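You operate a simulated robot arm through the tools that you are given. There is no shell and no other tool.

You are at the controls of a simulated robot arm. One attempt, no reset.

TASK
Tension the belt to 280 newtons on the meter, lock it and test it with the white plunger.
Fine: free the orange lever first; leave the blue wheel and the grey lever; the green lamp must light. The line stays locked off, the carriage on its prop.
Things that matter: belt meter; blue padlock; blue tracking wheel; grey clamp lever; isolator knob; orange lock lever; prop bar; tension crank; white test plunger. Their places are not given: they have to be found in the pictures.

Only the result counts: the job must be done as asked and must still hold three seconds after the hand-in. Knocking over, shifting, dropping, spilling or breaking anything else fails it.

THE ROBOT
A 6-joint arm with a two-finger gripper, fixed in place. Base frame: the origin is on the floor under the middle of its stand, x ahead of it, y to its left, z up. Lengths are in mm, angles in rad, forces in N, time in s.
It reaches about 1038 mm from its shoulder. Its first joint turns from -2.897 to 2.897 rad. Payload 1.71 kg.
Tool frame: the origin (TCP) lies between the finger pads and is the grasp point; the fingertips stand 20 mm ahead of it; z points along the fingers, y is the line along which they close. The gripper opens to 96 mm; its body begins 113 mm behind the TCP.
Orientation is that of the tool frame in the base frame, as a unit quaternion [w, x, y, z]. With the fingers straight down and closing along the base's y, the tool's x points along the base's -x, its y along +y and its z along -z.

THE INTERFACE
- The arm moves only by the tool play_rows. Its argument "increments" is one flat list of numbers, 7 for each row, row after row: the turn, a rotation vector about the base's x, y, z in degrees, then the shift along the base's x, y, z in mm, then the finger opening in mm, from 0 to 96. In form: [rx, ry, rz, x, y, z, fingers, rx, ry, rz, x, y, z, fingers, ...]. A call has 1 to 20 rows; each row is the pose to reach, as a shift and turn from the pose commanded when the call began. A row lasts 0.2 s, in which the tool goes at most 50 mm and 0.15 rad; a call with a longer step from one row to the next is refused whole, and so is a gripper value outside its range. Where a pose cannot be reached the arm comes as near as it can. A force on the tool above 90 N (or 10 N above the force at the start of the call, whichever is more), or a blocked arm, ends the call early, and 0.2 s more pass. The fingers move at their own pace (about 45 mm/s each) and stop on an object; they squeeze with about 25 N. The grip force told is the motor's: it shows also when the fingers shut on nothing. Time passes only in rows, and 0.2 s behind the last, so rows that repeat a pose let the fingers close. It gives the time, the measured TCP pose, the force on the tool (base axes), the opening and the grip force at its end, in the units of the frame above (readings bear some noise), with the torque about the TCP (base axes, N m) and any sound that the robot's microphone picked up.
- Cameras (640 x 400 px; columns grow to the right, rows downward): "scene" is fixed at [399.9, 500.6, 1546.9]; the picture's right is [-0.87, -0.50, 0.00], its down [-0.27, 0.47, -0.84] and it looks along [0.42, -0.73, -0.54] (base axes); focal length 331 px, centre (320, 200). "wrist" rides on the gripper at [66, 14, -145] in the tool frame; the picture's right is [-0.21, 0.98, 0.00], its down [-0.88, -0.18, -0.45] and it looks along [-0.44, -0.09, 0.90] (tool axes); focal length 275 px, centre (320, 200).
- camera(camera): a new picture of that camera. No time passes.
- lift_body(by): moves the trunk up (or, below 0, down) by that many mm; the arm rides with it, the base frame stays. It gives what a move gives, with no picture.
- measure_at(camera, pixels): for up to 12 pixels [column, row] of the newest picture of that camera ("zoom" is the newest enlarged one), the place [x, y, z] in the base frame of the surface seen there, good to about 2 mm. No time passes.
- zoom(camera, box): a new picture of the part [left, top, right, bottom] of that camera's present view, enlarged. No time passes.
- finish_job(): hands the job in; it is judged then, once.

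Leave the gripper open and the arm clear of the work at the hand-in unless told otherwise.

The tools are called after ">>>" by a JSON object that holds its "op" and its "data". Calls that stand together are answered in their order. play_rows: Moves the arm, as the interface text tells. Its arguments: {"type":"object","properties":{"increments":{"type":"array","items":{"type":"number"}}},"required":["increments"]} The other tools are called the same way: lift_body (by) moves the trunk up or down; camera (camera) takes a picture; measure_at (camera, pixels) gives the place of the surface under pixels of a picture; zoom (camera, box) takes an enlarged picture of a part of a camera's view; finish_job () hands the job in.

At the start:

```text
clock: 0.0
tcp_pos: [556.3, -167.9, 1121.5]
tool_rot: [0.0, 0.0, 1.0, 0.0]
contact_force: [-0.1, 0.0, 0.3]
wrist_torque: [0.02, 0.02, 0.0]
finger_gap: 96.0
grip_force: 0.0
trunk travel left (down, up): [-175.0, 215.0]
```

scene: 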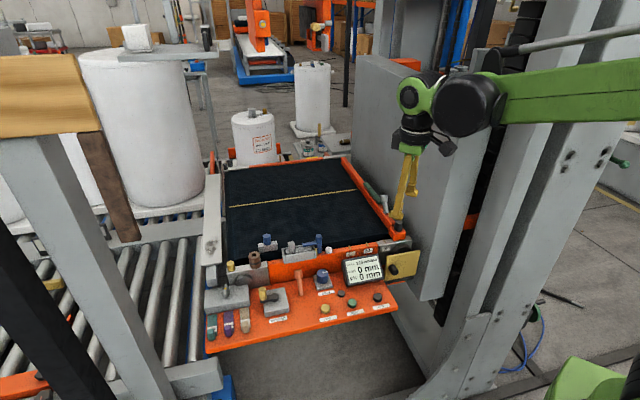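
wrist: 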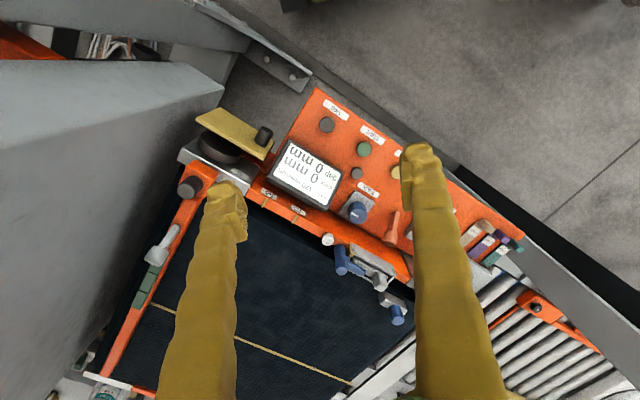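

I see a conveyor station with a control panel around (300,300) in the scene picture. I'll zoom in on the panel in both cameras to identify the parts.

>>> {"op": "zoom", "data": {"camera": "scene", "box": [195, 220, 435, 370]}}

>>> {"op": "zoom", "data": {"camera": "wrist", "box": [170, 80, 410, 230]}}

>>> {"op": "zoom", "data": {"camera": "wrist", "box": [300, 180, 540, 330]}}

```text
2.67 times, centred on (315, 295) of scene
```

zoom: 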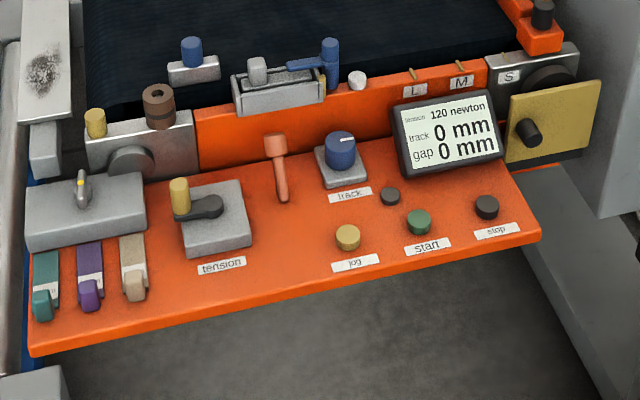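

```text
2.67 times, centred on (290, 155) of wrist
```

zoom: 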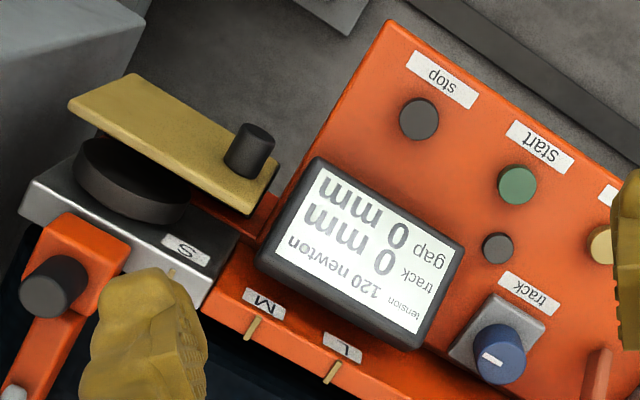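

```text
2.67 times, centred on (420, 255) of wrist
```

zoom: 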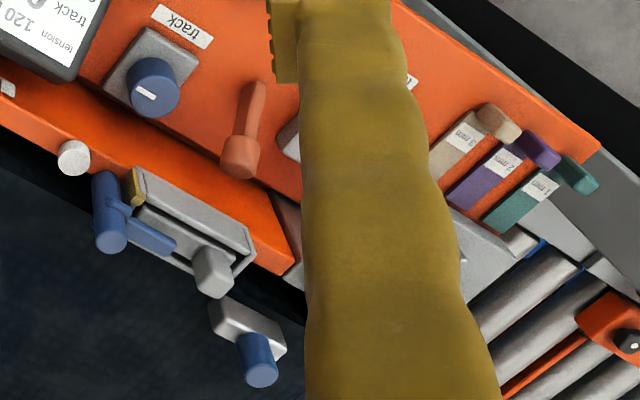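

The meter reads 120 newton. The tension crank (yellow knob on a grey box), the orange lever beside it, the blue "track" wheel and the white knob at about (357,80) in the scene zoom are visible. I'll zoom in closer on each area.

>>> {"op": "zoom", "data": {"camera": "scene", "box": [250, 265, 346, 325]}}

>>> {"op": "zoom", "data": {"camera": "scene", "box": [250, 225, 346, 285]}}

>>> {"op": "zoom", "data": {"camera": "scene", "box": [335, 175, 447, 245]}}

>>> {"op": "zoom", "data": {"camera": "scene", "box": [335, 240, 431, 300]}}

>>> {"op": "zoom", "data": {"camera": "scene", "box": [195, 240, 291, 300]}}

```text
6.67 times, centred on (298, 295) of scene
```

zoom: 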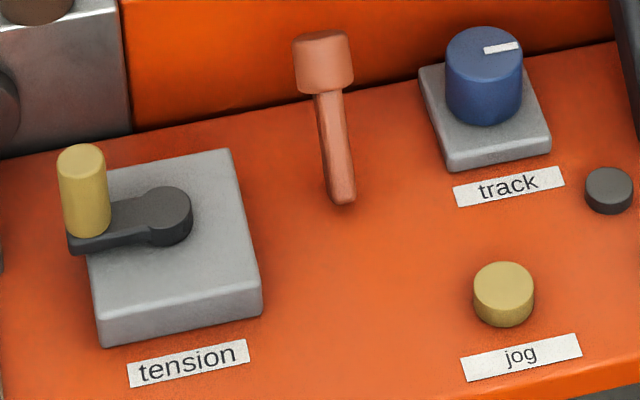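

```text
6.67 times, centred on (298, 255) of scene
```

zoom: 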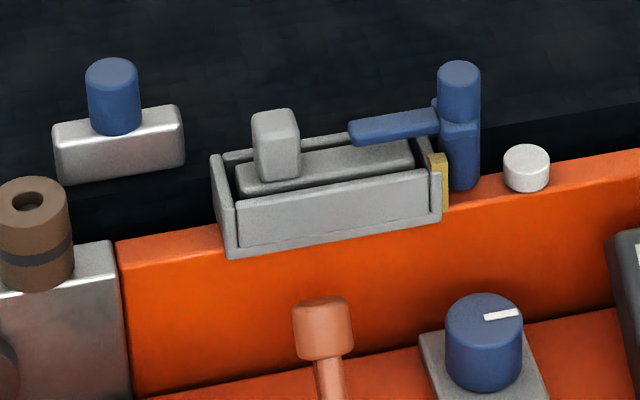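

```text
5.71 times, centred on (391, 210) of scene
```

zoom: 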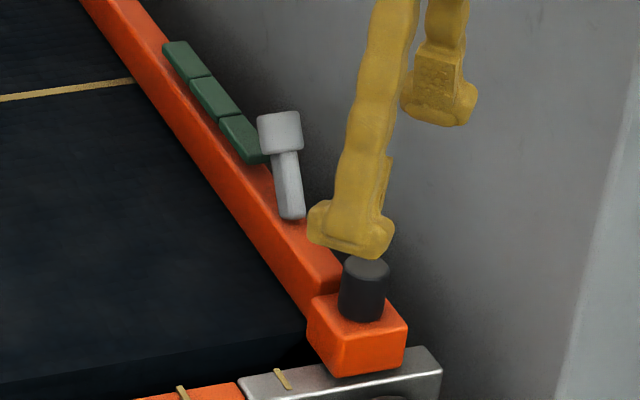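

```text
6.67 times, centred on (383, 270) of scene
```

zoom: 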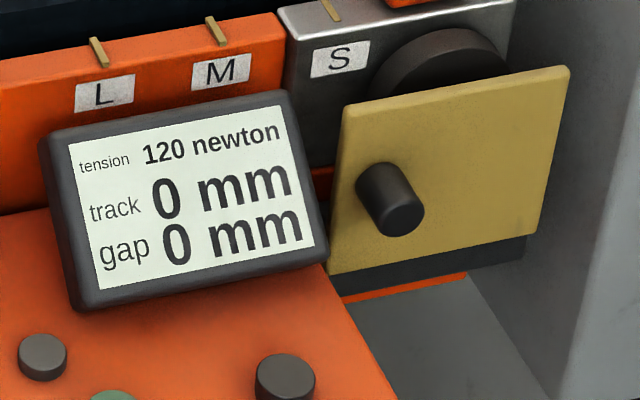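

```text
6.67 times, centred on (243, 270) of scene
```

zoom: 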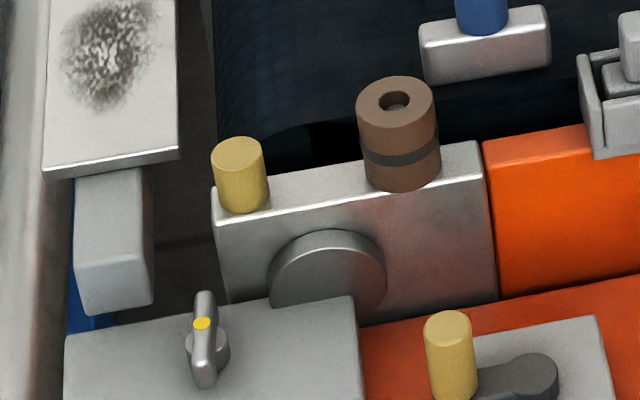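

I'll now measure the places of the main parts, starting with the panel close-up (crank, orange lever, wheel).

>>> {"op": "zoom", "data": {"camera": "scene", "box": [250, 265, 346, 325]}}

>>> {"op": "measure_at", "data": {"camera": "zoom", "pixels": [[82, 155], [85, 210], [165, 200], [110, 225], [150, 285], [323, 40], [323, 75], [335, 130], [345, 195], [300, 250], [480, 50], [608, 178]]}}

>>> {"op": "measure_at", "data": {"camera": "zoom", "pixels": [[40, 330], [400, 350], [300, 350], [380, 180], [225, 160], [100, 335], [255, 300], [95, 160], [305, 60], [345, 60], [345, 170], [360, 200]]}}

```text
6.67 times, centred on (298, 295) of scene
```

zoom: 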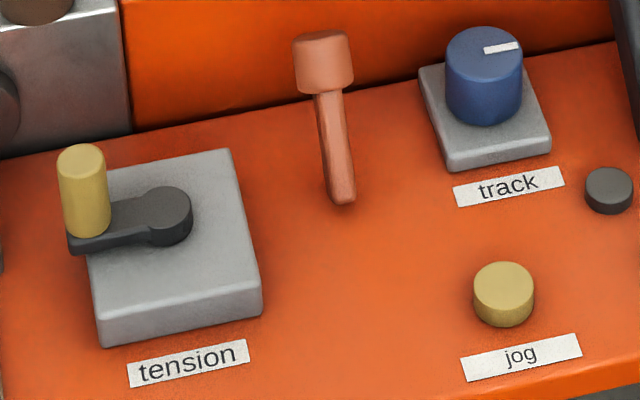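

```text
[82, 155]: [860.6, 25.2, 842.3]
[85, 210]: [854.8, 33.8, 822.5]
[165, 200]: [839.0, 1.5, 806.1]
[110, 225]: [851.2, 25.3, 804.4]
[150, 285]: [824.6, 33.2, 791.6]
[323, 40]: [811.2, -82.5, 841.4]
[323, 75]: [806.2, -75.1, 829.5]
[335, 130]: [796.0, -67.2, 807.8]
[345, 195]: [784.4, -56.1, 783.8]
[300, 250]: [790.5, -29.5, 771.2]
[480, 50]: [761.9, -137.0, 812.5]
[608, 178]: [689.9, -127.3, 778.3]
```

```text
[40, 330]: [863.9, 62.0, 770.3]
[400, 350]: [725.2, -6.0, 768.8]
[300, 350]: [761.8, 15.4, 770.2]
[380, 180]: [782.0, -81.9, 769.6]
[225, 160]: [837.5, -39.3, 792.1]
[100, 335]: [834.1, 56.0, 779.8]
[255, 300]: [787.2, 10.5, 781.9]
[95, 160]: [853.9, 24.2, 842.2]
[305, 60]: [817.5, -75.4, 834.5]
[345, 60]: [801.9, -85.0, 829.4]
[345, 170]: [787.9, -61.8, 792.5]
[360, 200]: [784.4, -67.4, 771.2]
```

The panel is flat at z≈770, with its long axis running along about (-0.71,-0.70). The orange lever leans from its base near (784,-56) to its knob near (810,-82,835). Next I'll measure the plunger area and the rest.

>>> {"op": "zoom", "data": {"camera": "scene", "box": [250, 225, 346, 285]}}

>>> {"op": "measure_at", "data": {"camera": "zoom", "pixels": [[526, 150], [526, 175], [506, 155], [548, 155], [459, 75], [460, 150], [380, 128], [276, 118], [276, 160], [330, 165], [437, 180], [590, 180]]}}

>>> {"op": "measure_at", "data": {"camera": "zoom", "pixels": [[113, 68], [113, 110], [120, 150], [30, 200], [30, 260], [320, 215], [150, 255], [560, 210], [240, 250], [440, 215], [330, 310], [300, 270]]}}

>>> {"op": "zoom", "data": {"camera": "scene", "box": [195, 260, 259, 340]}}

```text
6.67 times, centred on (298, 255) of scene
```

zoom: 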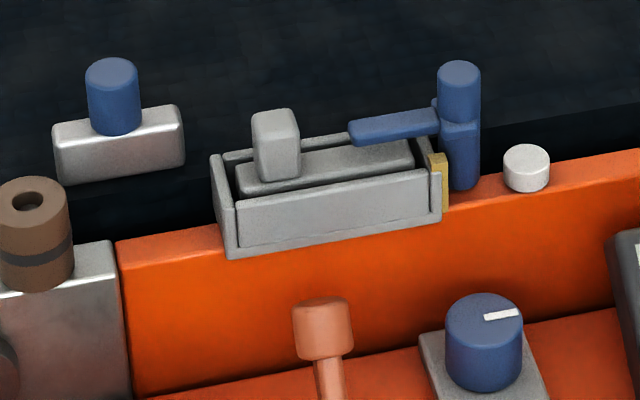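

```text
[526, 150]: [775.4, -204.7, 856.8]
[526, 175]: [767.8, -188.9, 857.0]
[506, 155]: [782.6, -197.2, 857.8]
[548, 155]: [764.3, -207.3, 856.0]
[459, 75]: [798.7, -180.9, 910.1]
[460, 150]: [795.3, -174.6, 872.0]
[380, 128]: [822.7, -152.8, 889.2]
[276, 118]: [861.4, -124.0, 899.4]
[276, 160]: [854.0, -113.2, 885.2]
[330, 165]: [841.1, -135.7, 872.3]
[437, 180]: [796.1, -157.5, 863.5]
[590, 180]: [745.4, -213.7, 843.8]
```

```text
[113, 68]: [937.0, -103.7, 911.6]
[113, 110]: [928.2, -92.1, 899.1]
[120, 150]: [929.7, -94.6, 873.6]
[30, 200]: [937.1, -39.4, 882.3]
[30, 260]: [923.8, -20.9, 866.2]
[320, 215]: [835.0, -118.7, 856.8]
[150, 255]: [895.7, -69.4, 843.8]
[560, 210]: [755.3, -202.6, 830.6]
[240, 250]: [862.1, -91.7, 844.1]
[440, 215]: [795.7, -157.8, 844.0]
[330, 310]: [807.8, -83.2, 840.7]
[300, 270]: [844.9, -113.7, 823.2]
```

```text
5.00 times, centred on (227, 300) of scene
```

zoom: 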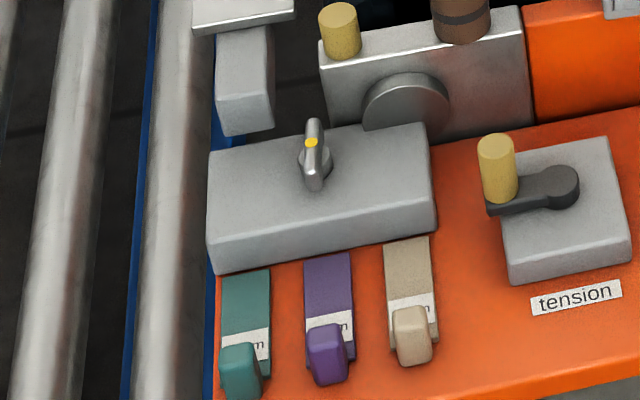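

The white plunger cap is near (772,-199), top z≈857, on the rail (z≈844), with a tall blue part 33 mm away at (797,-178,910). I'll move the arm up over the panel to get a closer wrist view, staying well above everything.

>>> {"op": "play_rows", "data": {"increments": [0, 0, 0, 36, 17, -10, 96, 0, 0, 0, 72, 34, -20, 96, 0, 0, 0, 108, 51, -35, 96, 0, 0, 0, 144, 68, -50, 96, 0, 0, 0, 144, 68, -50, 96]}}

>>> {"op": "camera", "data": {"camera": "wrist"}}

```text
clock: 1.2
tcp_pos: [682.7, -99.1, 1080.8]
tool_rot: [0.008, -0.001, 1.0, -0.001]
contact_force: [-0.4, 0.1, 1.3]
wrist_torque: [0.0, -0.12, 0.01]
finger_gap: 95.8
grip_force: 0.0
trunk travel left (down, up): [-175.0, 215.0]
```

```text
taken
```

wrist: 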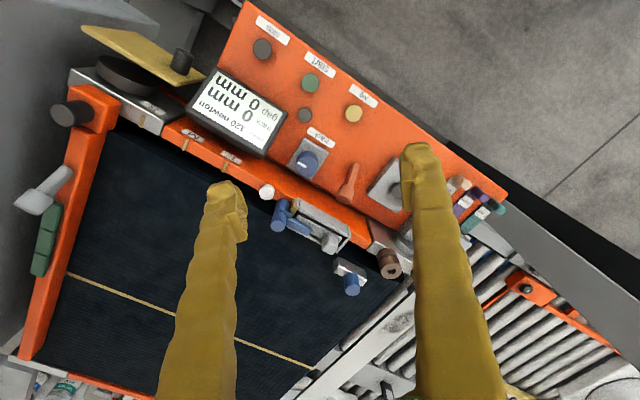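

The measured pose lags the command a little (682.7 vs 700.3). I'll run idle rows to see whether it settles or whether reach is limiting.

>>> {"op": "play_rows", "data": {"increments": [0, 0, 0, 0, 0, 0, 96, 0, 0, 0, 0, 0, 0, 96]}}

```text
clock: 1.8
tcp_pos: [684.1, -100.2, 1078.9]
tool_rot: [0.006, 0.001, 1.0, -0.001]
contact_force: [-0.7, 0.6, 0.7]
wrist_torque: [0.0, 0.02, -0.01]
finger_gap: 96.2
grip_force: 0.1
trunk travel left (down, up): [-175.0, 215.0]
```

It settles at 684, so the arm is at its reach limit at this height. Raising the trunk should put the shoulder higher and give more reach over the panel. Nothing is above the arm nearby, so I'll lift by 150.

>>> {"op": "lift_body", "data": {"by": 150}}

>>> {"op": "camera", "data": {"camera": "scene"}}

```text
clock: 3.5
tcp_pos: [683.8, -100.6, 1228.4]
tool_rot: [0.006, 0.0, 1.0, 0.0]
contact_force: [0.4, 0.6, 0.4]
wrist_torque: [-0.03, 0.01, -0.03]
finger_gap: 96.0
grip_force: 0.1
trunk travel left (down, up): [-325.0, 65.0]
```

```text
taken
```

scene: 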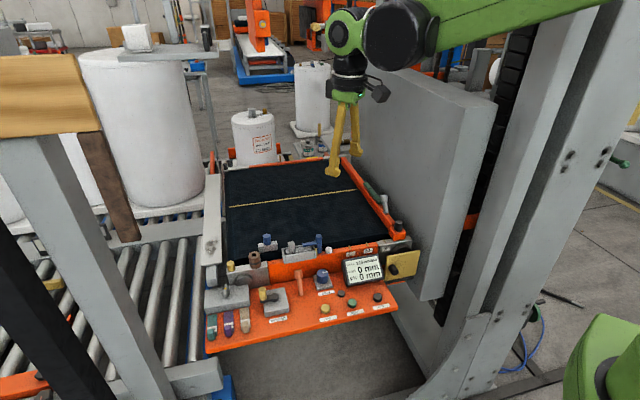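

Now I'll go down about 190 mm, with x a bit ahead, to look at the panel from lower down.

>>> {"op": "play_rows", "data": {"increments": [0, 0, 0, 0, 5, -40, 96, 0, 0, 0, 0, 10, -80, 96, 0, 0, 0, 0, 15, -120, 96, 0, 0, 0, 0, 20, -160, 96, 0, 0, 0, 0, 25, -200, 96, 0, 0, 0, 0, 25, -200, 96, 0, 0, 0, 0, 25, -200, 96]}}

>>> {"op": "camera", "data": {"camera": "wrist"}}

```text
clock: 5.2
tcp_pos: [685.1, -74.9, 1030.2]
tool_rot: [0.007, 0.0, 1.0, 0.0]
contact_force: [0.0, 0.2, -0.2]
wrist_torque: [0.02, -0.03, 0.02]
finger_gap: 96.0
grip_force: 0.1
trunk travel left (down, up): [-325.0, 65.0]
```

```text
taken
```

wrist: 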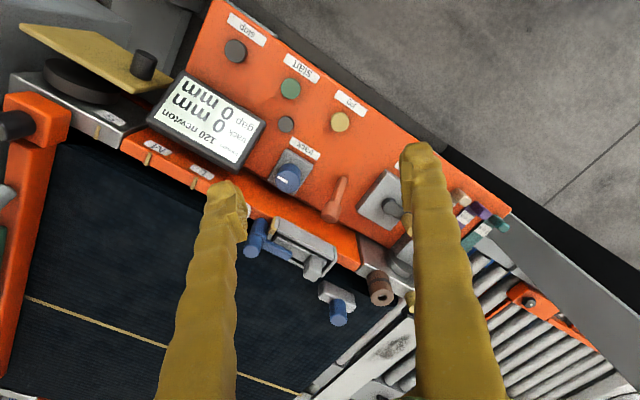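

The panel is clear here. I'll yaw the tool by -45° so the fingers close along the panel's long axis, across the lever's swing, and move over toward the lever at a safe height of z≈1000 to look closer.

>>> {"op": "play_rows", "data": {"increments": [0, 0, -7.5, 10, 3, -5, 96, 0, 0, -15, 20, 6, -10, 80, 0, 0, -22.5, 30, 9, -15, 70, 0, 0, -30, 40, 12, -20, 60, 0, 0, -37.5, 55, 15, -25, 60, 0, 0, -45, 70, 18, -30, 60, 0, 0, -45, 75, 20, -30, 60, 0, 0, -45, 75, 20, -30, 60]}}

>>> {"op": "camera", "data": {"camera": "wrist"}}

>>> {"op": "camera", "data": {"camera": "scene"}}

```text
clock: 7.0
tcp_pos: [758.8, -55.8, 998.8]
tool_rot: [0.006, 0.383, 0.924, -0.003]
contact_force: [0.3, -0.6, 0.0]
wrist_torque: [-0.04, -0.01, -0.01]
finger_gap: 60.1
grip_force: 0.1
trunk travel left (down, up): [-325.0, 65.0]
```

```text
taken
```

wrist: 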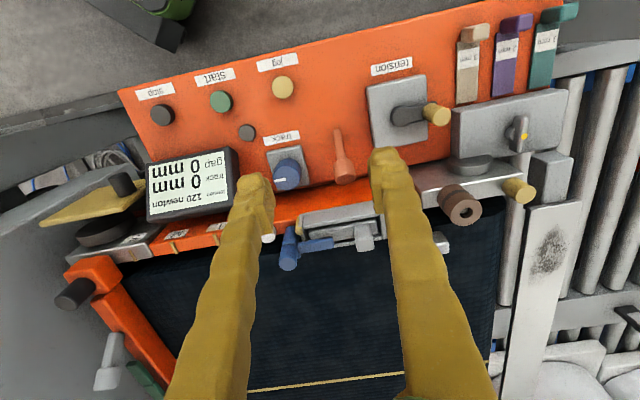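

```text
taken
```

scene: 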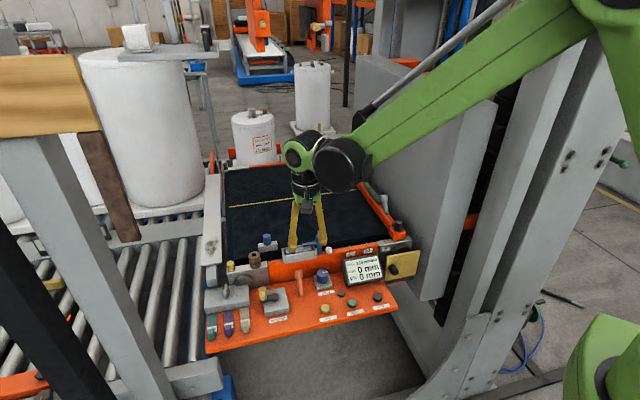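

The tool is now aligned with the panel. In the wrist picture the orange lever is at (343,165), the crank at (415,112) and a grey lamp at (247,132). I'll zoom in on them and measure.

>>> {"op": "zoom", "data": {"camera": "wrist", "box": [270, 80, 462, 200]}}

>>> {"op": "measure_at", "data": {"camera": "zoom", "pixels": [[222, 165], [230, 220], [240, 260], [245, 295], [250, 310], [225, 280], [265, 285], [450, 115], [545, 100], [575, 115], [500, 110], [300, 240]]}}

>>> {"op": "zoom", "data": {"camera": "wrist", "box": [120, 60, 312, 180]}}

>>> {"op": "measure_at", "data": {"camera": "zoom", "pixels": [[420, 240], [420, 250], [140, 170], [330, 130], [540, 80], [560, 380], [495, 590]]}}

```text
3.33 times, centred on (366, 140) of wrist
```

zoom: 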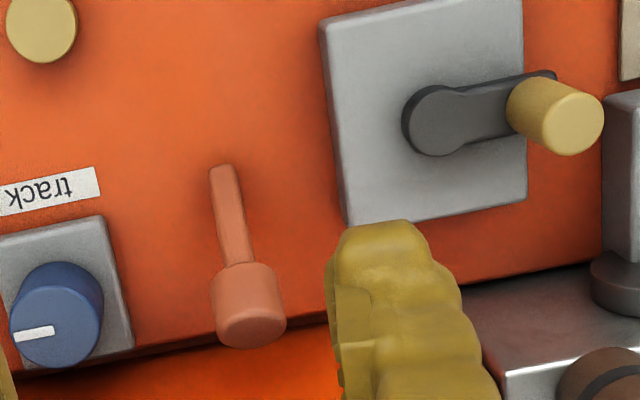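

```text
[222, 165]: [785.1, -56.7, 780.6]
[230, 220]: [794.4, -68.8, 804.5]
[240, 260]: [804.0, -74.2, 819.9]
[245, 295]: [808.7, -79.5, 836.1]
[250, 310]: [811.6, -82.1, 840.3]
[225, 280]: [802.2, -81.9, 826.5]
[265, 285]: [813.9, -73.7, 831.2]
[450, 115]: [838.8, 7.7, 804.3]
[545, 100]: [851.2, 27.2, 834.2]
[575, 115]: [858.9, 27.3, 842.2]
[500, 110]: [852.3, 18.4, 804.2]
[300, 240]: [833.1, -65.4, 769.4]
```

```text
3.33 times, centred on (216, 120) of wrist
```

zoom: 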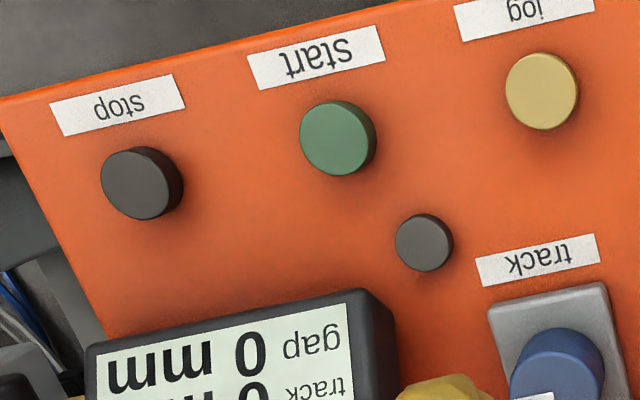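

```text
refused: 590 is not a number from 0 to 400
```

The lamp is the small unlit grey disc by "start". The orange lever pivots near (785,-57,775) with its knob centred near (807,-79,829), leaning towards the belt. The crank pivot is near (837,3) and its knob near (858,25), z 806–842. I'll move above the lever knob with the fingers at 46 mm and then come partway down.

>>> {"op": "play_rows", "data": {"increments": [0, 0, 0, 24, -12, 0, 46, 0, 0, 0, 48, -23, 0, 46, 0, 0, 0, 48, -23, -40, 46, 0, 0, 0, 48, -23, -80, 46, 0, 0, 0, 48, -23, -110, 46, 0, 0, 0, 48, -23, -110, 46]}}

>>> {"op": "camera", "data": {"camera": "wrist"}}

>>> {"op": "zoom", "data": {"camera": "scene", "box": [230, 200, 390, 300]}}

```text
clock: 8.3
tcp_pos: [807.2, -78.9, 888.6]
tool_rot: [0.006, 0.383, 0.924, -0.004]
contact_force: [0.2, -0.4, -0.3]
wrist_torque: [0.02, 0.01, 0.04]
finger_gap: 46.2
grip_force: 0.1
trunk travel left (down, up): [-325.0, 65.0]
```

```text
taken
```

wrist: 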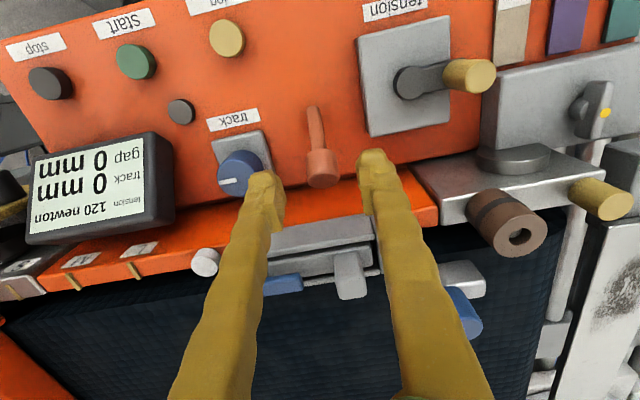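

```text
4.00 times, centred on (310, 250) of scene
```

zoom: 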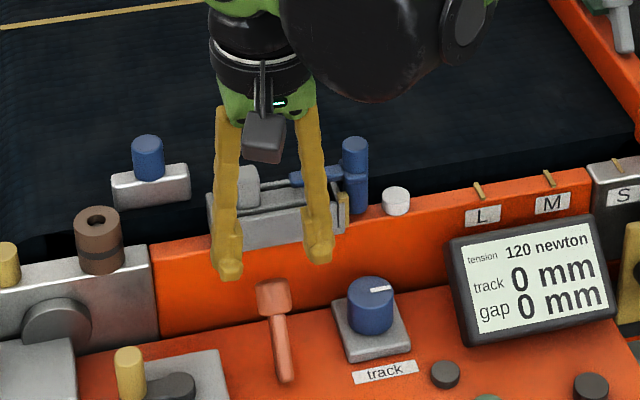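

Fingers straddle the lever knob, and the finger on the wheel side is clear of the blue wheel by my measurements. I'll descend 54 mm in small steps to z≈835 (tips ≈815).

>>> {"op": "play_rows", "data": {"increments": [0, 0, 0, 0, 0, -20, 46, 0, 0, 0, 0, 0, -40, 46, 0, 0, 0, 0, 0, -54, 46, 0, 0, 0, 0, 0, -54, 46]}}

>>> {"op": "camera", "data": {"camera": "wrist"}}

>>> {"op": "zoom", "data": {"camera": "scene", "box": [230, 220, 390, 320]}}

```text
clock: 9.3
tcp_pos: [806.5, -78.6, 835.1]
tool_rot: [0.007, 0.383, 0.924, -0.004]
contact_force: [1.4, 0.4, -0.4]
wrist_torque: [-0.01, 0.02, -0.04]
finger_gap: 46.2
grip_force: 0.1
trunk travel left (down, up): [-325.0, 65.0]
```

```text
taken
```

wrist: 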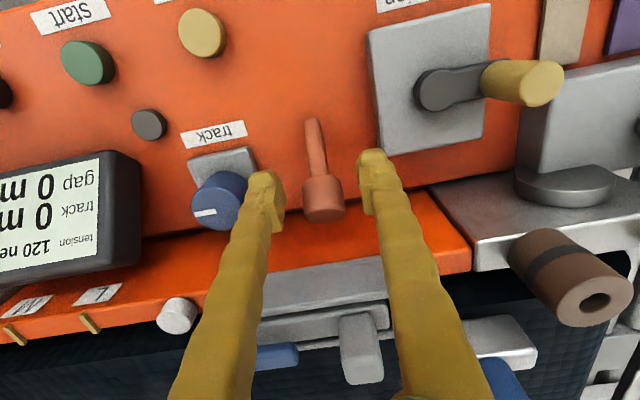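

```text
4.00 times, centred on (310, 270) of scene
```

zoom: 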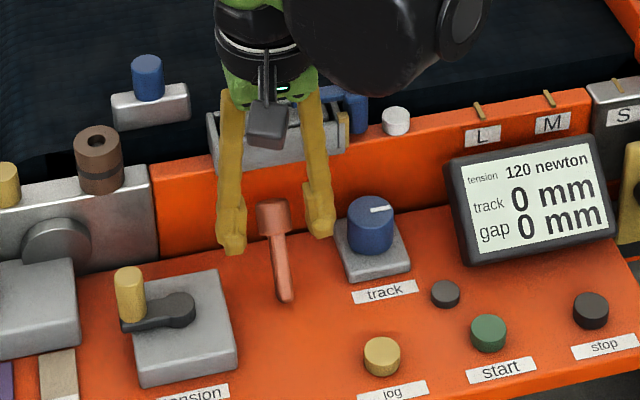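

The knob sits centred between the fingers. Now I'll close them on it.

>>> {"op": "play_rows", "data": {"increments": [0, 0, 0, 0, 0, 0, 20, 0, 0, 0, 0, 0, 0, 20, 0, 0, 0, 0, 0, 0, 15]}}

>>> {"op": "camera", "data": {"camera": "wrist"}}

```text
clock: 10.2
tcp_pos: [806.5, -77.5, 835.4]
tool_rot: [0.006, 0.383, 0.924, -0.003]
contact_force: [0.1, -0.8, -2.3]
wrist_torque: [-0.06, -0.06, 0.03]
finger_gap: 24.5
grip_force: 35.2
trunk travel left (down, up): [-325.0, 65.0]
```

```text
taken
```

wrist: 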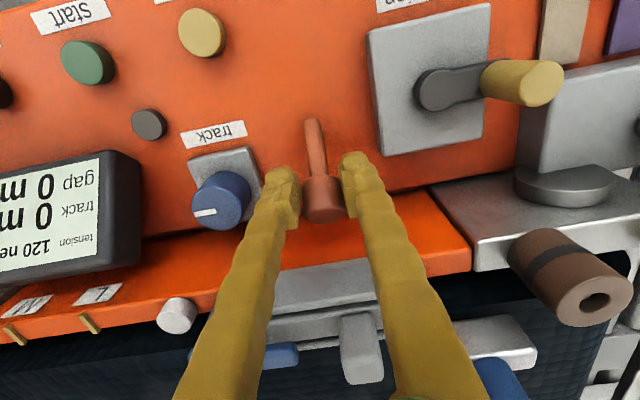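

Gripped at 24.5 mm. I'll try a small arc of the knob toward the operator side, direction (-0.71,+0.71) and slightly up, watching the force.

>>> {"op": "play_rows", "data": {"increments": [0, 0, 0, -2, 2, 1.2, 15, 0, 0, 0, -4, 4, 2.4, 15, 0, 0, 0, -6, 6, 3.5, 15, 0, 0, 0, -8, 8, 4.4, 15, 0, 0, 0, -8, 8, 4.4, 15]}}

>>> {"op": "camera", "data": {"camera": "wrist"}}

```text
clock: 11.3
tcp_pos: [798.8, -70.1, 840.0]
tool_rot: [0.006, 0.383, 0.924, -0.002]
contact_force: [7.9, -1.2, 7.6]
wrist_torque: [-0.16, -0.27, 0.03]
finger_gap: 17.6
grip_force: 34.7
trunk travel left (down, up): [-325.0, 65.0]
```

```text
taken
```

wrist: 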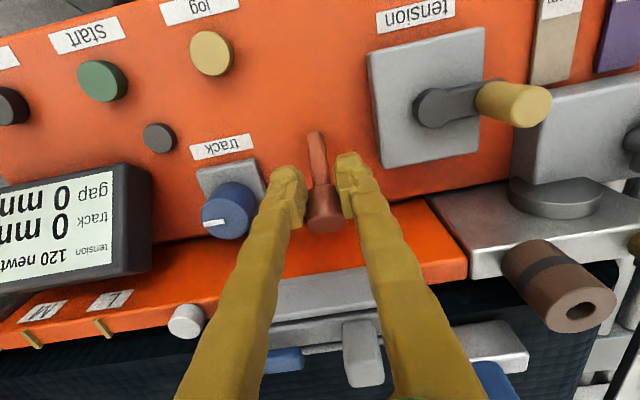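

The lever did not follow; the gap fell to 17.6, so the pads slid to the knob's edge. I'll measure whether the knob moved at all.

>>> {"op": "zoom", "data": {"camera": "wrist", "box": [272, 120, 384, 240]}}

>>> {"op": "measure_at", "data": {"camera": "wrist", "pixels": [[317, 136], [320, 165], [325, 205], [325, 222], [323, 232]]}}

>>> {"op": "zoom", "data": {"camera": "scene", "box": [250, 240, 346, 300]}}

```text
3.33 times, centred on (328, 180) of wrist
```

zoom: 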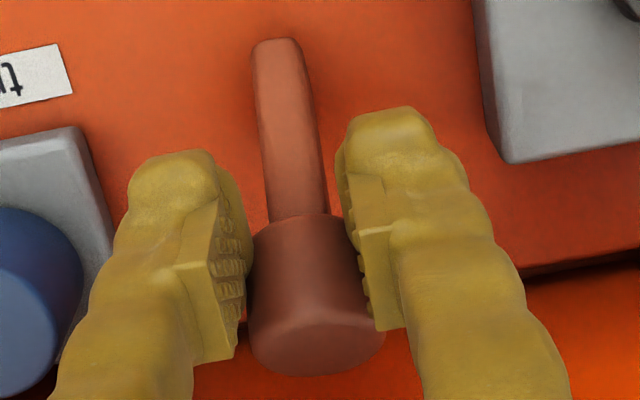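

```text
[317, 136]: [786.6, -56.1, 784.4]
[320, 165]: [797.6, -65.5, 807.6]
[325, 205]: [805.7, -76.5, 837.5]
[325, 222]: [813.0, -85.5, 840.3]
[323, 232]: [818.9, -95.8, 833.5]
```

```text
6.67 times, centred on (298, 270) of scene
```

zoom: 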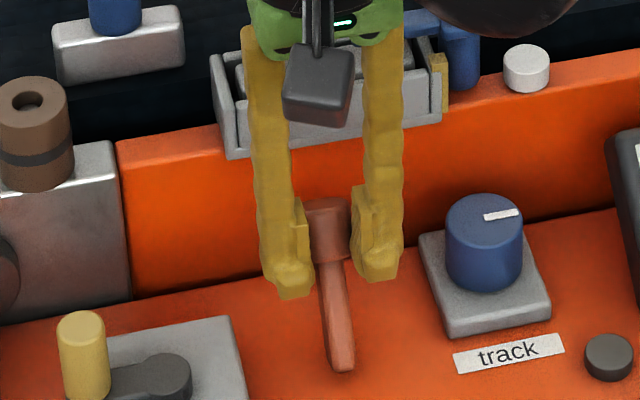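

The knob stayed put, so it doesn't flip that way with this force. I'll open, go back to the knob centre and regrip. Then I'll test sideways along the panel, where the pads push squarely.

>>> {"op": "play_rows", "data": {"increments": [0, 0, 0, 0, 0, 0, 42, 0, 0, 0, 0, 0, 0, 42, 0, 0, 0, 5, -5, -4, 42, 0, 0, 0, 9, -9, -7, 42, 0, 0, 0, 9, -9, -7, 42, 0, 0, 0, 9, -9, -7, 15, 0, 0, 0, 9, -9, -7, 15, 0, 0, 0, 9, -9, -7, 15]}}

```text
clock: 13.2
tcp_pos: [808.2, -79.4, 832.3]
tool_rot: [0.007, 0.383, 0.924, -0.004]
contact_force: [2.6, 0.7, 0.3]
wrist_torque: [-0.01, -0.06, -0.02]
finger_gap: 24.7
grip_force: 35.2
trunk travel left (down, up): [-325.0, 65.0]
```

Regripped at 24.7 mm. I'll test a small sideways push of 6 mm toward +u, i.e. (-0.71,-0.70), then return.

>>> {"op": "play_rows", "data": {"increments": [0, 0, 0, -1.4, -1.4, 0, 15, 0, 0, 0, -2.8, -2.8, 0, 15, 0, 0, 0, -4.2, -4.2, 0, 15]}}

>>> {"op": "measure_at", "data": {"camera": "scene", "pixels": [[298, 272]]}}

```text
clock: 13.9
tcp_pos: [807.7, -80.1, 832.2]
tool_rot: [0.007, 0.382, 0.924, -0.002]
contact_force: [62.4, 38.4, 25.3]
wrist_torque: [0.72, -1.04, -0.21]
finger_gap: 25.1
grip_force: 34.2
trunk travel left (down, up): [-325.0, 65.0]
```

```text
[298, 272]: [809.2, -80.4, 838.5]
```

That is rigidly blocked (≈78 N, no motion). I'll go back to neutral and test gently toward -u.

>>> {"op": "play_rows", "data": {"increments": [0, 0, 0, 2.1, 2.1, 0, 15, 0, 0, 0, 4.2, 4.2, 0, 15, 0, 0, 0, 4.2, 4.2, 0, 15]}}

>>> {"op": "play_rows", "data": {"increments": [0, 0, 0, 1, 1, 0, 15, 0, 0, 0, 2, 2, 0, 15, 0, 0, 0, 3, 3, 0, 15]}}

```text
clock: 14.8
tcp_pos: [808.1, -78.4, 832.2]
tool_rot: [0.005, 0.383, 0.924, -0.004]
contact_force: [1.5, 11.6, -12.9]
wrist_torque: [0.11, -0.01, 0.02]
finger_gap: 25.0
grip_force: 23.9
trunk travel left (down, up): [-325.0, 65.0]
```

```text
clock: 15.6
tcp_pos: [808.7, -79.1, 832.2]
tool_rot: [0.005, 0.384, 0.923, -0.003]
contact_force: [-46.5, -20.2, -29.4]
wrist_torque: [-0.01, 0.51, -0.16]
finger_gap: 24.8
grip_force: 34.3
trunk travel left (down, up): [-325.0, 65.0]
```

Both sideways directions are rigid, so the lever hinges toward or away from the operator and just needs a firmer push than the pads' friction gives. I'll release it, rise, and turn the tool by +90° so that one finger stands behind the lever and can push it squarely.

>>> {"op": "play_rows", "data": {"increments": [0, 0, 0, -2, -2, 0, 20, 0, 0, 0, -2, -2, 0, 44, 0, 0, 0, -2, -2, 0, 44, 0, 0, 0, -2, -2, 30, 44, 0, 0, 0, -2, -2, 65, 44, 0, 0, 0, -2, -2, 65, 44]}}

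```text
clock: 16.9
tcp_pos: [809.5, -79.2, 898.5]
tool_rot: [0.007, 0.383, 0.924, -0.003]
contact_force: [-0.3, -0.5, 0.7]
wrist_torque: [0.02, -0.03, -0.03]
finger_gap: 44.0
grip_force: 0.1
trunk travel left (down, up): [-325.0, 65.0]
```

Free and risen to z≈898. Now rise a bit more and rotate +90° about vertical in 7.5° rows, shifting to above (799,-71).

>>> {"op": "play_rows", "data": {"increments": [0, 0, 7.5, -1, 1, 20, 50, 0, 0, 15, -2, 2, 30, 55, 0, 0, 22.5, -3, 3, 30, 60, 0, 0, 30, -4, 4, 30, 60, 0, 0, 37.5, -5, 5, 30, 60, 0, 0, 45, -6, 6, 30, 60, 0, 0, 52.5, -7, 6, 30, 60, 0, 0, 60, -8, 7, 30, 60, 0, 0, 67.5, -9, 7, 30, 60, 0, 0, 75, -10, 8, 30, 60, 0, 0, 82.5, -10, 8, 30, 60, 0, 0, 90, -10, 8, 30, 60, 0, 0, 90, -10, 8, 30, 60, 0, 0, 90, -10, 8, 30, 60]}}

>>> {"op": "camera", "data": {"camera": "wrist"}}

>>> {"op": "zoom", "data": {"camera": "scene", "box": [230, 200, 390, 300]}}

```text
clock: 19.9
tcp_pos: [798.2, -69.9, 925.8]
tool_rot: [0.007, -0.384, 0.923, 0.002]
contact_force: [-0.8, 0.2, -0.2]
wrist_torque: [0.02, -0.01, 0.0]
finger_gap: 60.0
grip_force: 0.0
trunk travel left (down, up): [-325.0, 65.0]
```

```text
taken
```

wrist: 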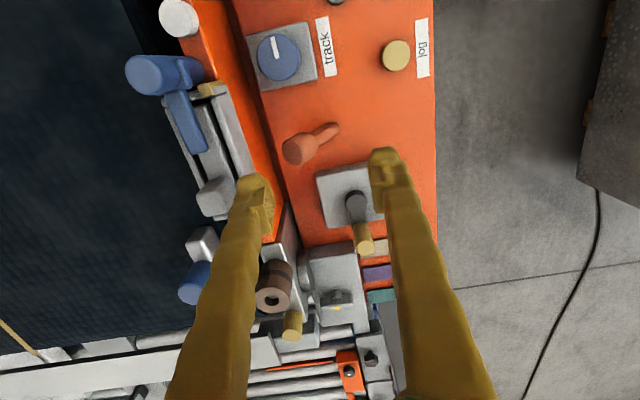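

```text
4.00 times, centred on (310, 250) of scene
```

zoom: 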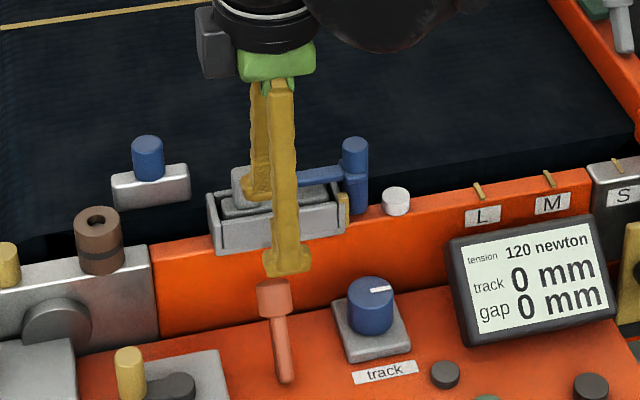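

The tool now closes across the lever. The back finger has to fit between the knob and the rail/drawer front, so I'll measure the clearances around there before going down.

>>> {"op": "zoom", "data": {"camera": "wrist", "box": [150, 80, 374, 220]}}

>>> {"op": "measure_at", "data": {"camera": "zoom", "pixels": [[430, 190], [400, 200], [385, 215], [440, 175], [500, 140], [360, 230], [330, 240], [300, 250], [270, 190], [240, 60], [280, 300], [350, 120]]}}

>>> {"op": "measure_at", "data": {"camera": "wrist", "pixels": [[258, 185], [243, 190], [268, 205], [250, 215], [262, 232], [385, 160], [372, 180], [400, 180]]}}

```text
2.86 times, centred on (262, 150) of wrist
```

zoom: 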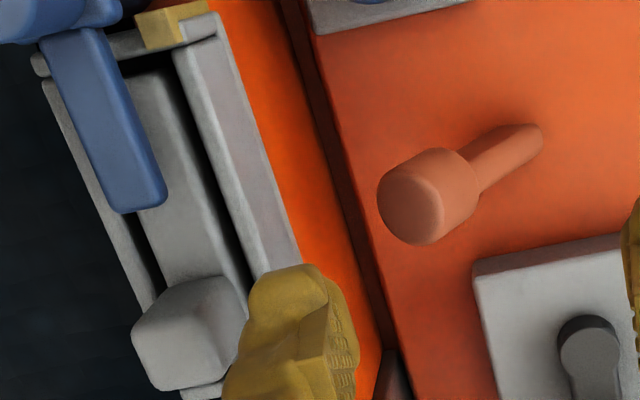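

```text
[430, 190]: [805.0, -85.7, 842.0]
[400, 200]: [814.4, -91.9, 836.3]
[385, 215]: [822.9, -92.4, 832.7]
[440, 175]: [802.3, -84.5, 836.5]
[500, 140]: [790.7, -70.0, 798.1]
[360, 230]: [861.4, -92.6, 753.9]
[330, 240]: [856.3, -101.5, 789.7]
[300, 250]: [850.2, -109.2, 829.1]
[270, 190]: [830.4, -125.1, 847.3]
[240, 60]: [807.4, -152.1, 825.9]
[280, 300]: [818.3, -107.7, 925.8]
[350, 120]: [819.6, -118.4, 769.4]
```

```text
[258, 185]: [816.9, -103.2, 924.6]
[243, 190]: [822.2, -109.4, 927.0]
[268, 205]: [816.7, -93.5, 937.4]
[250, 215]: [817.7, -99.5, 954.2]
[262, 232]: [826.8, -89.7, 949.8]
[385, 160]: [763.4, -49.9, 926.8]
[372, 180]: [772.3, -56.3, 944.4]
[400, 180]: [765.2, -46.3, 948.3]
```

Rail front is about 82 mm and the drawer front about 80 mm from the lever's base line, and the knob's back edge is at about 52 mm. So a 20 mm finger fits at 54–75. I'll shift 6 mm toward the belt and come down to z≈840.

>>> {"op": "play_rows", "data": {"increments": [0, 0, 0, 4.2, -4.2, 0, 60, 0, 0, 0, 4.2, -4.2, -30, 60, 0, 0, 0, 4.2, -4.2, -55, 60, 0, 0, 0, 4.2, -4.2, -55, 60]}}

>>> {"op": "camera", "data": {"camera": "wrist"}}

>>> {"op": "zoom", "data": {"camera": "scene", "box": [250, 220, 362, 290]}}

```text
clock: 20.9
tcp_pos: [803.5, -73.9, 870.4]
tool_rot: [0.007, -0.382, 0.924, 0.003]
contact_force: [0.9, 0.2, 0.3]
wrist_torque: [0.0, 0.01, 0.0]
finger_gap: 60.2
grip_force: 0.1
trunk travel left (down, up): [-325.0, 65.0]
```

```text
taken
```

wrist: 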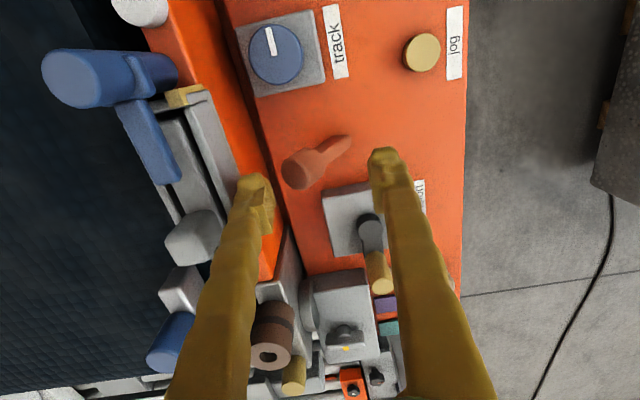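

```text
5.71 times, centred on (306, 255) of scene
```

zoom: 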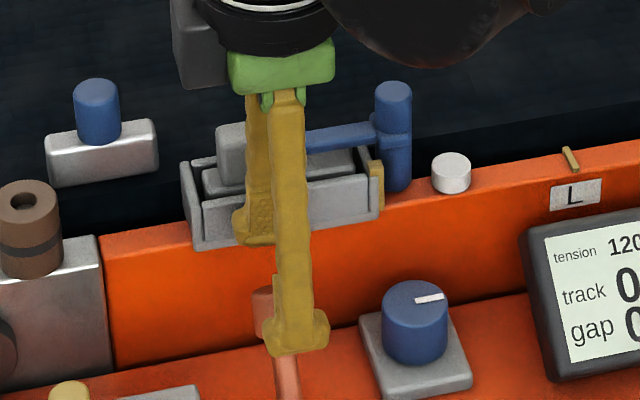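

The spacing looks good, with the back finger in front of the drawer and behind the knob. I'll go down another 32 mm slowly.

>>> {"op": "play_rows", "data": {"increments": [0, 0, 0, 0, 0, -10, 60, 0, 0, 0, 0, 0, -20, 60, 0, 0, 0, 0, 0, -32, 60, 0, 0, 0, 0, 0, -32, 60]}}

>>> {"op": "camera", "data": {"camera": "wrist"}}

>>> {"op": "zoom", "data": {"camera": "scene", "box": [250, 230, 362, 300]}}

```text
clock: 21.9
tcp_pos: [803.6, -76.1, 839.3]
tool_rot: [0.006, -0.383, 0.924, 0.002]
contact_force: [0.8, -0.5, -0.4]
wrist_torque: [0.0, 0.0, 0.03]
finger_gap: 60.2
grip_force: 0.1
trunk travel left (down, up): [-325.0, 65.0]
```

```text
taken
```

wrist: 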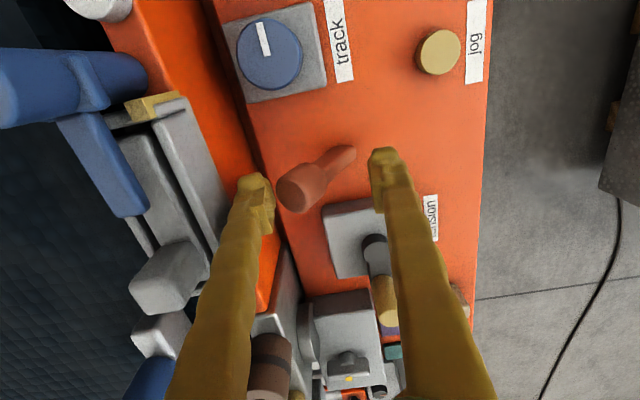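

```text
5.71 times, centred on (306, 265) of scene
```

zoom: 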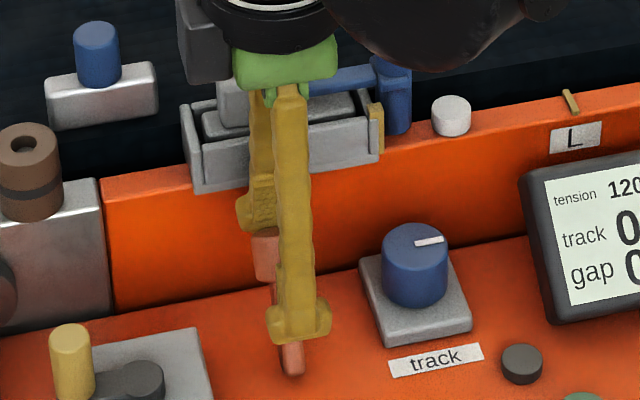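

No contact so far. Now I'll push the knob toward the operator, (-0.71,+0.71), in 4 mm rows and watch the force.

>>> {"op": "play_rows", "data": {"increments": [0, 0, 0, -3, 3, 0, 60, 0, 0, 0, -6, 6, 0, 60, 0, 0, 0, -9, 9, 0, 60, 0, 0, 0, -12, 12, 0, 60, 0, 0, 0, -15, 15, 0, 60]}}

>>> {"op": "camera", "data": {"camera": "wrist"}}

```text
clock: 23.1
tcp_pos: [787.3, -58.1, 840.9]
tool_rot: [0.007, -0.383, 0.924, 0.003]
contact_force: [0.3, 0.2, -0.5]
wrist_torque: [0.06, 0.02, -0.02]
finger_gap: 60.0
grip_force: 0.0
trunk travel left (down, up): [-325.0, 65.0]
```

```text
taken
```

wrist: 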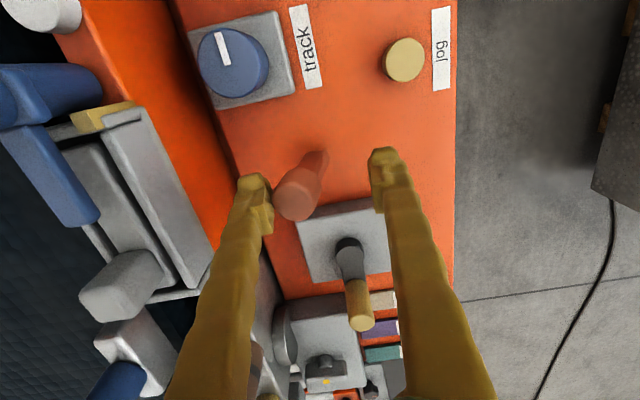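

The lever moved with almost no force left at the end. I'll keep pushing the same way another 20 mm.

>>> {"op": "play_rows", "data": {"increments": [0, 0, 0, -3, 3, 0, 60, 0, 0, 0, -6, 6, 0, 60, 0, 0, 0, -9, 9, 0, 60, 0, 0, 0, -12, 12, 0, 60, 0, 0, 0, -14, 14, 0, 60]}}

>>> {"op": "camera", "data": {"camera": "wrist"}}

>>> {"op": "zoom", "data": {"camera": "scene", "box": [250, 230, 410, 330]}}

```text
clock: 24.4
tcp_pos: [772.9, -46.5, 840.8]
tool_rot: [0.006, -0.383, 0.924, 0.003]
contact_force: [0.6, -0.3, 0.1]
wrist_torque: [-0.01, 0.03, 0.0]
finger_gap: 60.2
grip_force: 0.4
trunk travel left (down, up): [-325.0, 65.0]
```

```text
taken
```

wrist: 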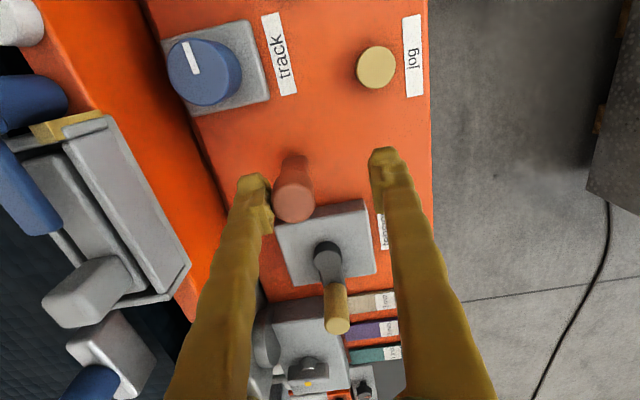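

```text
4.00 times, centred on (330, 280) of scene
```

zoom: 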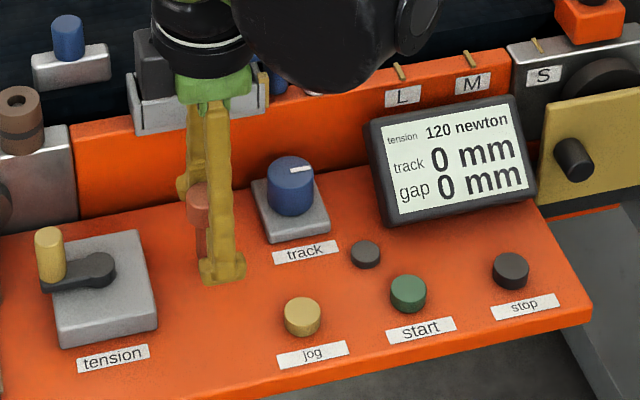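

The lever is now about upright, with no resistance. I'll go on another 28 mm to bring it over.

>>> {"op": "play_rows", "data": {"increments": [0, 0, 0, -3, 3, 0, 60, 0, 0, 0, -6, 6, 0, 60, 0, 0, 0, -9, 9, 0, 60, 0, 0, 0, -12, 12, 0, 60, 0, 0, 0, -15, 15, 0, 60, 0, 0, 0, -18, 18, 0, 60, 0, 0, 0, -20, 20, 0, 60]}}

>>> {"op": "camera", "data": {"camera": "wrist"}}

>>> {"op": "zoom", "data": {"camera": "scene", "box": [250, 230, 410, 330]}}

```text
clock: 25.9
tcp_pos: [753.2, -25.9, 840.4]
tool_rot: [0.007, -0.383, 0.924, 0.002]
contact_force: [0.8, -0.7, -0.3]
wrist_torque: [0.0, -0.02, -0.01]
finger_gap: 60.5
grip_force: 0.4
trunk travel left (down, up): [-325.0, 65.0]
```

```text
taken
```

wrist: 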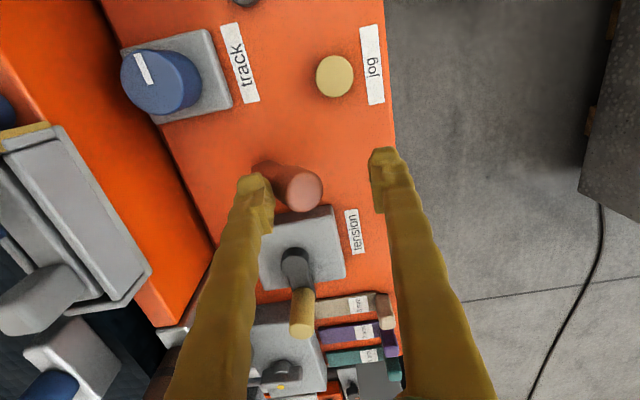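

```text
4.00 times, centred on (330, 280) of scene
```

zoom: 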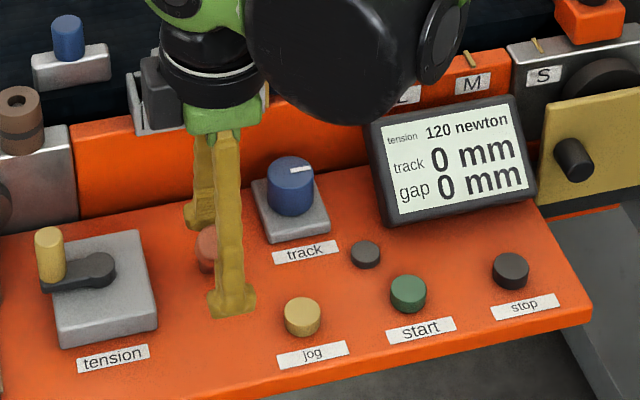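

The lever now leans toward the operator. I'll measure the knob and press a little further to find its end stop.

>>> {"op": "measure_at", "data": {"camera": "wrist", "pixels": [[300, 190], [318, 190], [280, 175], [265, 167]]}}

>>> {"op": "play_rows", "data": {"increments": [0, 0, 0, -2, 2, 0, 60, 0, 0, 0, -4, 4, 0, 60, 0, 0, 0, -6, 6, 0, 60, 0, 0, 0, -8, 8, 0, 60]}}

>>> {"op": "camera", "data": {"camera": "wrist"}}

```text
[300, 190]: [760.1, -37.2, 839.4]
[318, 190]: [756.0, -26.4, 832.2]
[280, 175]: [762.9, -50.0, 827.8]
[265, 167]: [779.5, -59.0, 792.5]
```

```text
clock: 26.9
tcp_pos: [746.1, -17.4, 839.8]
tool_rot: [0.007, -0.382, 0.924, 0.002]
contact_force: [13.3, -11.7, 3.8]
wrist_torque: [-0.26, -0.24, 0.01]
finger_gap: 71.8
grip_force: 9.3
trunk travel left (down, up): [-325.0, 65.0]
```

```text
taken
```

wrist: 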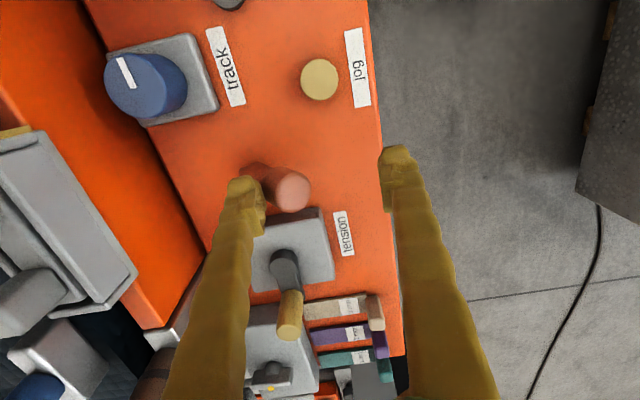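

There is about 18 N and the finger gets pushed outward (gap 71.8), so the lever is against its far stop. I'll back off, rise clear, and check it stays.

>>> {"op": "play_rows", "data": {"increments": [0, 0, 0, 4, -4, 0, 60, 0, 0, 0, 8, -8, 0, 60, 0, 0, 0, 11, -11, 0, 60, 0, 0, 0, 11, -11, 35, 60, 0, 0, 0, 11, -11, 75, 60, 0, 0, 0, 11, -11, 90, 60, 0, 0, 0, 11, -11, 90, 60]}}

>>> {"op": "camera", "data": {"camera": "wrist"}}

>>> {"op": "zoom", "data": {"camera": "scene", "box": [230, 240, 390, 340]}}

```text
clock: 28.6
tcp_pos: [758.0, -29.2, 930.9]
tool_rot: [0.006, -0.382, 0.924, 0.003]
contact_force: [-0.9, -0.3, -0.1]
wrist_torque: [0.02, 0.01, -0.02]
finger_gap: 60.2
grip_force: 0.0
trunk travel left (down, up): [-325.0, 65.0]
```

```text
taken
```

wrist: 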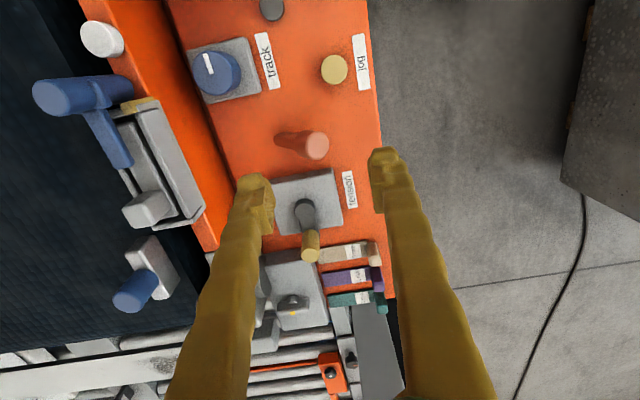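

```text
4.00 times, centred on (310, 290) of scene
```

zoom: 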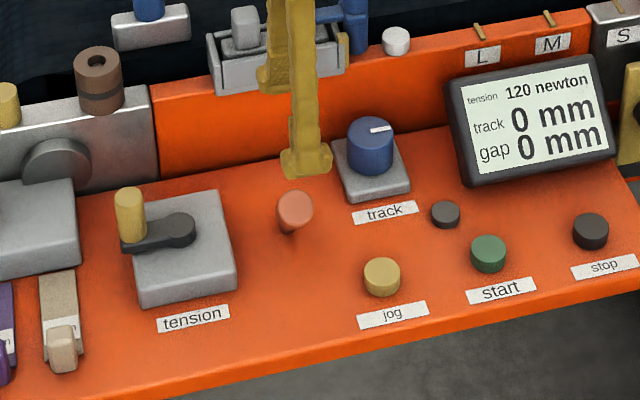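

The lever now leans toward the operator and stays there. I'll measure its knob and the crank from this view.

>>> {"op": "measure_at", "data": {"camera": "wrist", "pixels": [[316, 145], [326, 148], [300, 142], [280, 143], [304, 208], [305, 240], [310, 252], [290, 185], [292, 298], [293, 305]]}}

>>> {"op": "zoom", "data": {"camera": "wrist", "box": [240, 110, 400, 320]}}

```text
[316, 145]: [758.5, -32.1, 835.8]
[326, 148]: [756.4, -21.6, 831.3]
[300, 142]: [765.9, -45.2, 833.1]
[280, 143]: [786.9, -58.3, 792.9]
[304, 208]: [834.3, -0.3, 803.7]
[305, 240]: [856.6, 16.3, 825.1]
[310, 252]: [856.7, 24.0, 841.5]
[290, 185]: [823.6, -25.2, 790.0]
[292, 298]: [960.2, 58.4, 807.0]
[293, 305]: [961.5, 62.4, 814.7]
```

```text
1.90 times, centred on (320, 215) of wrist
```

zoom: 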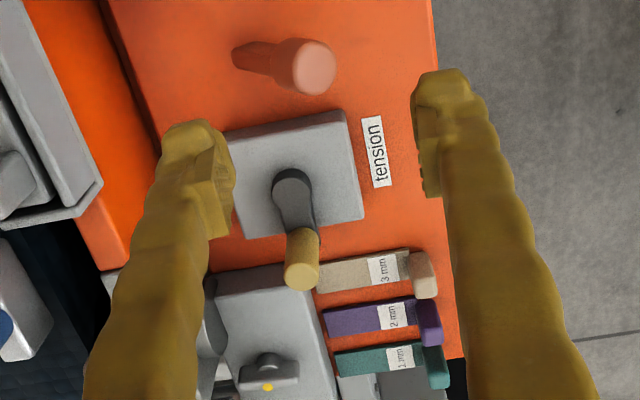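

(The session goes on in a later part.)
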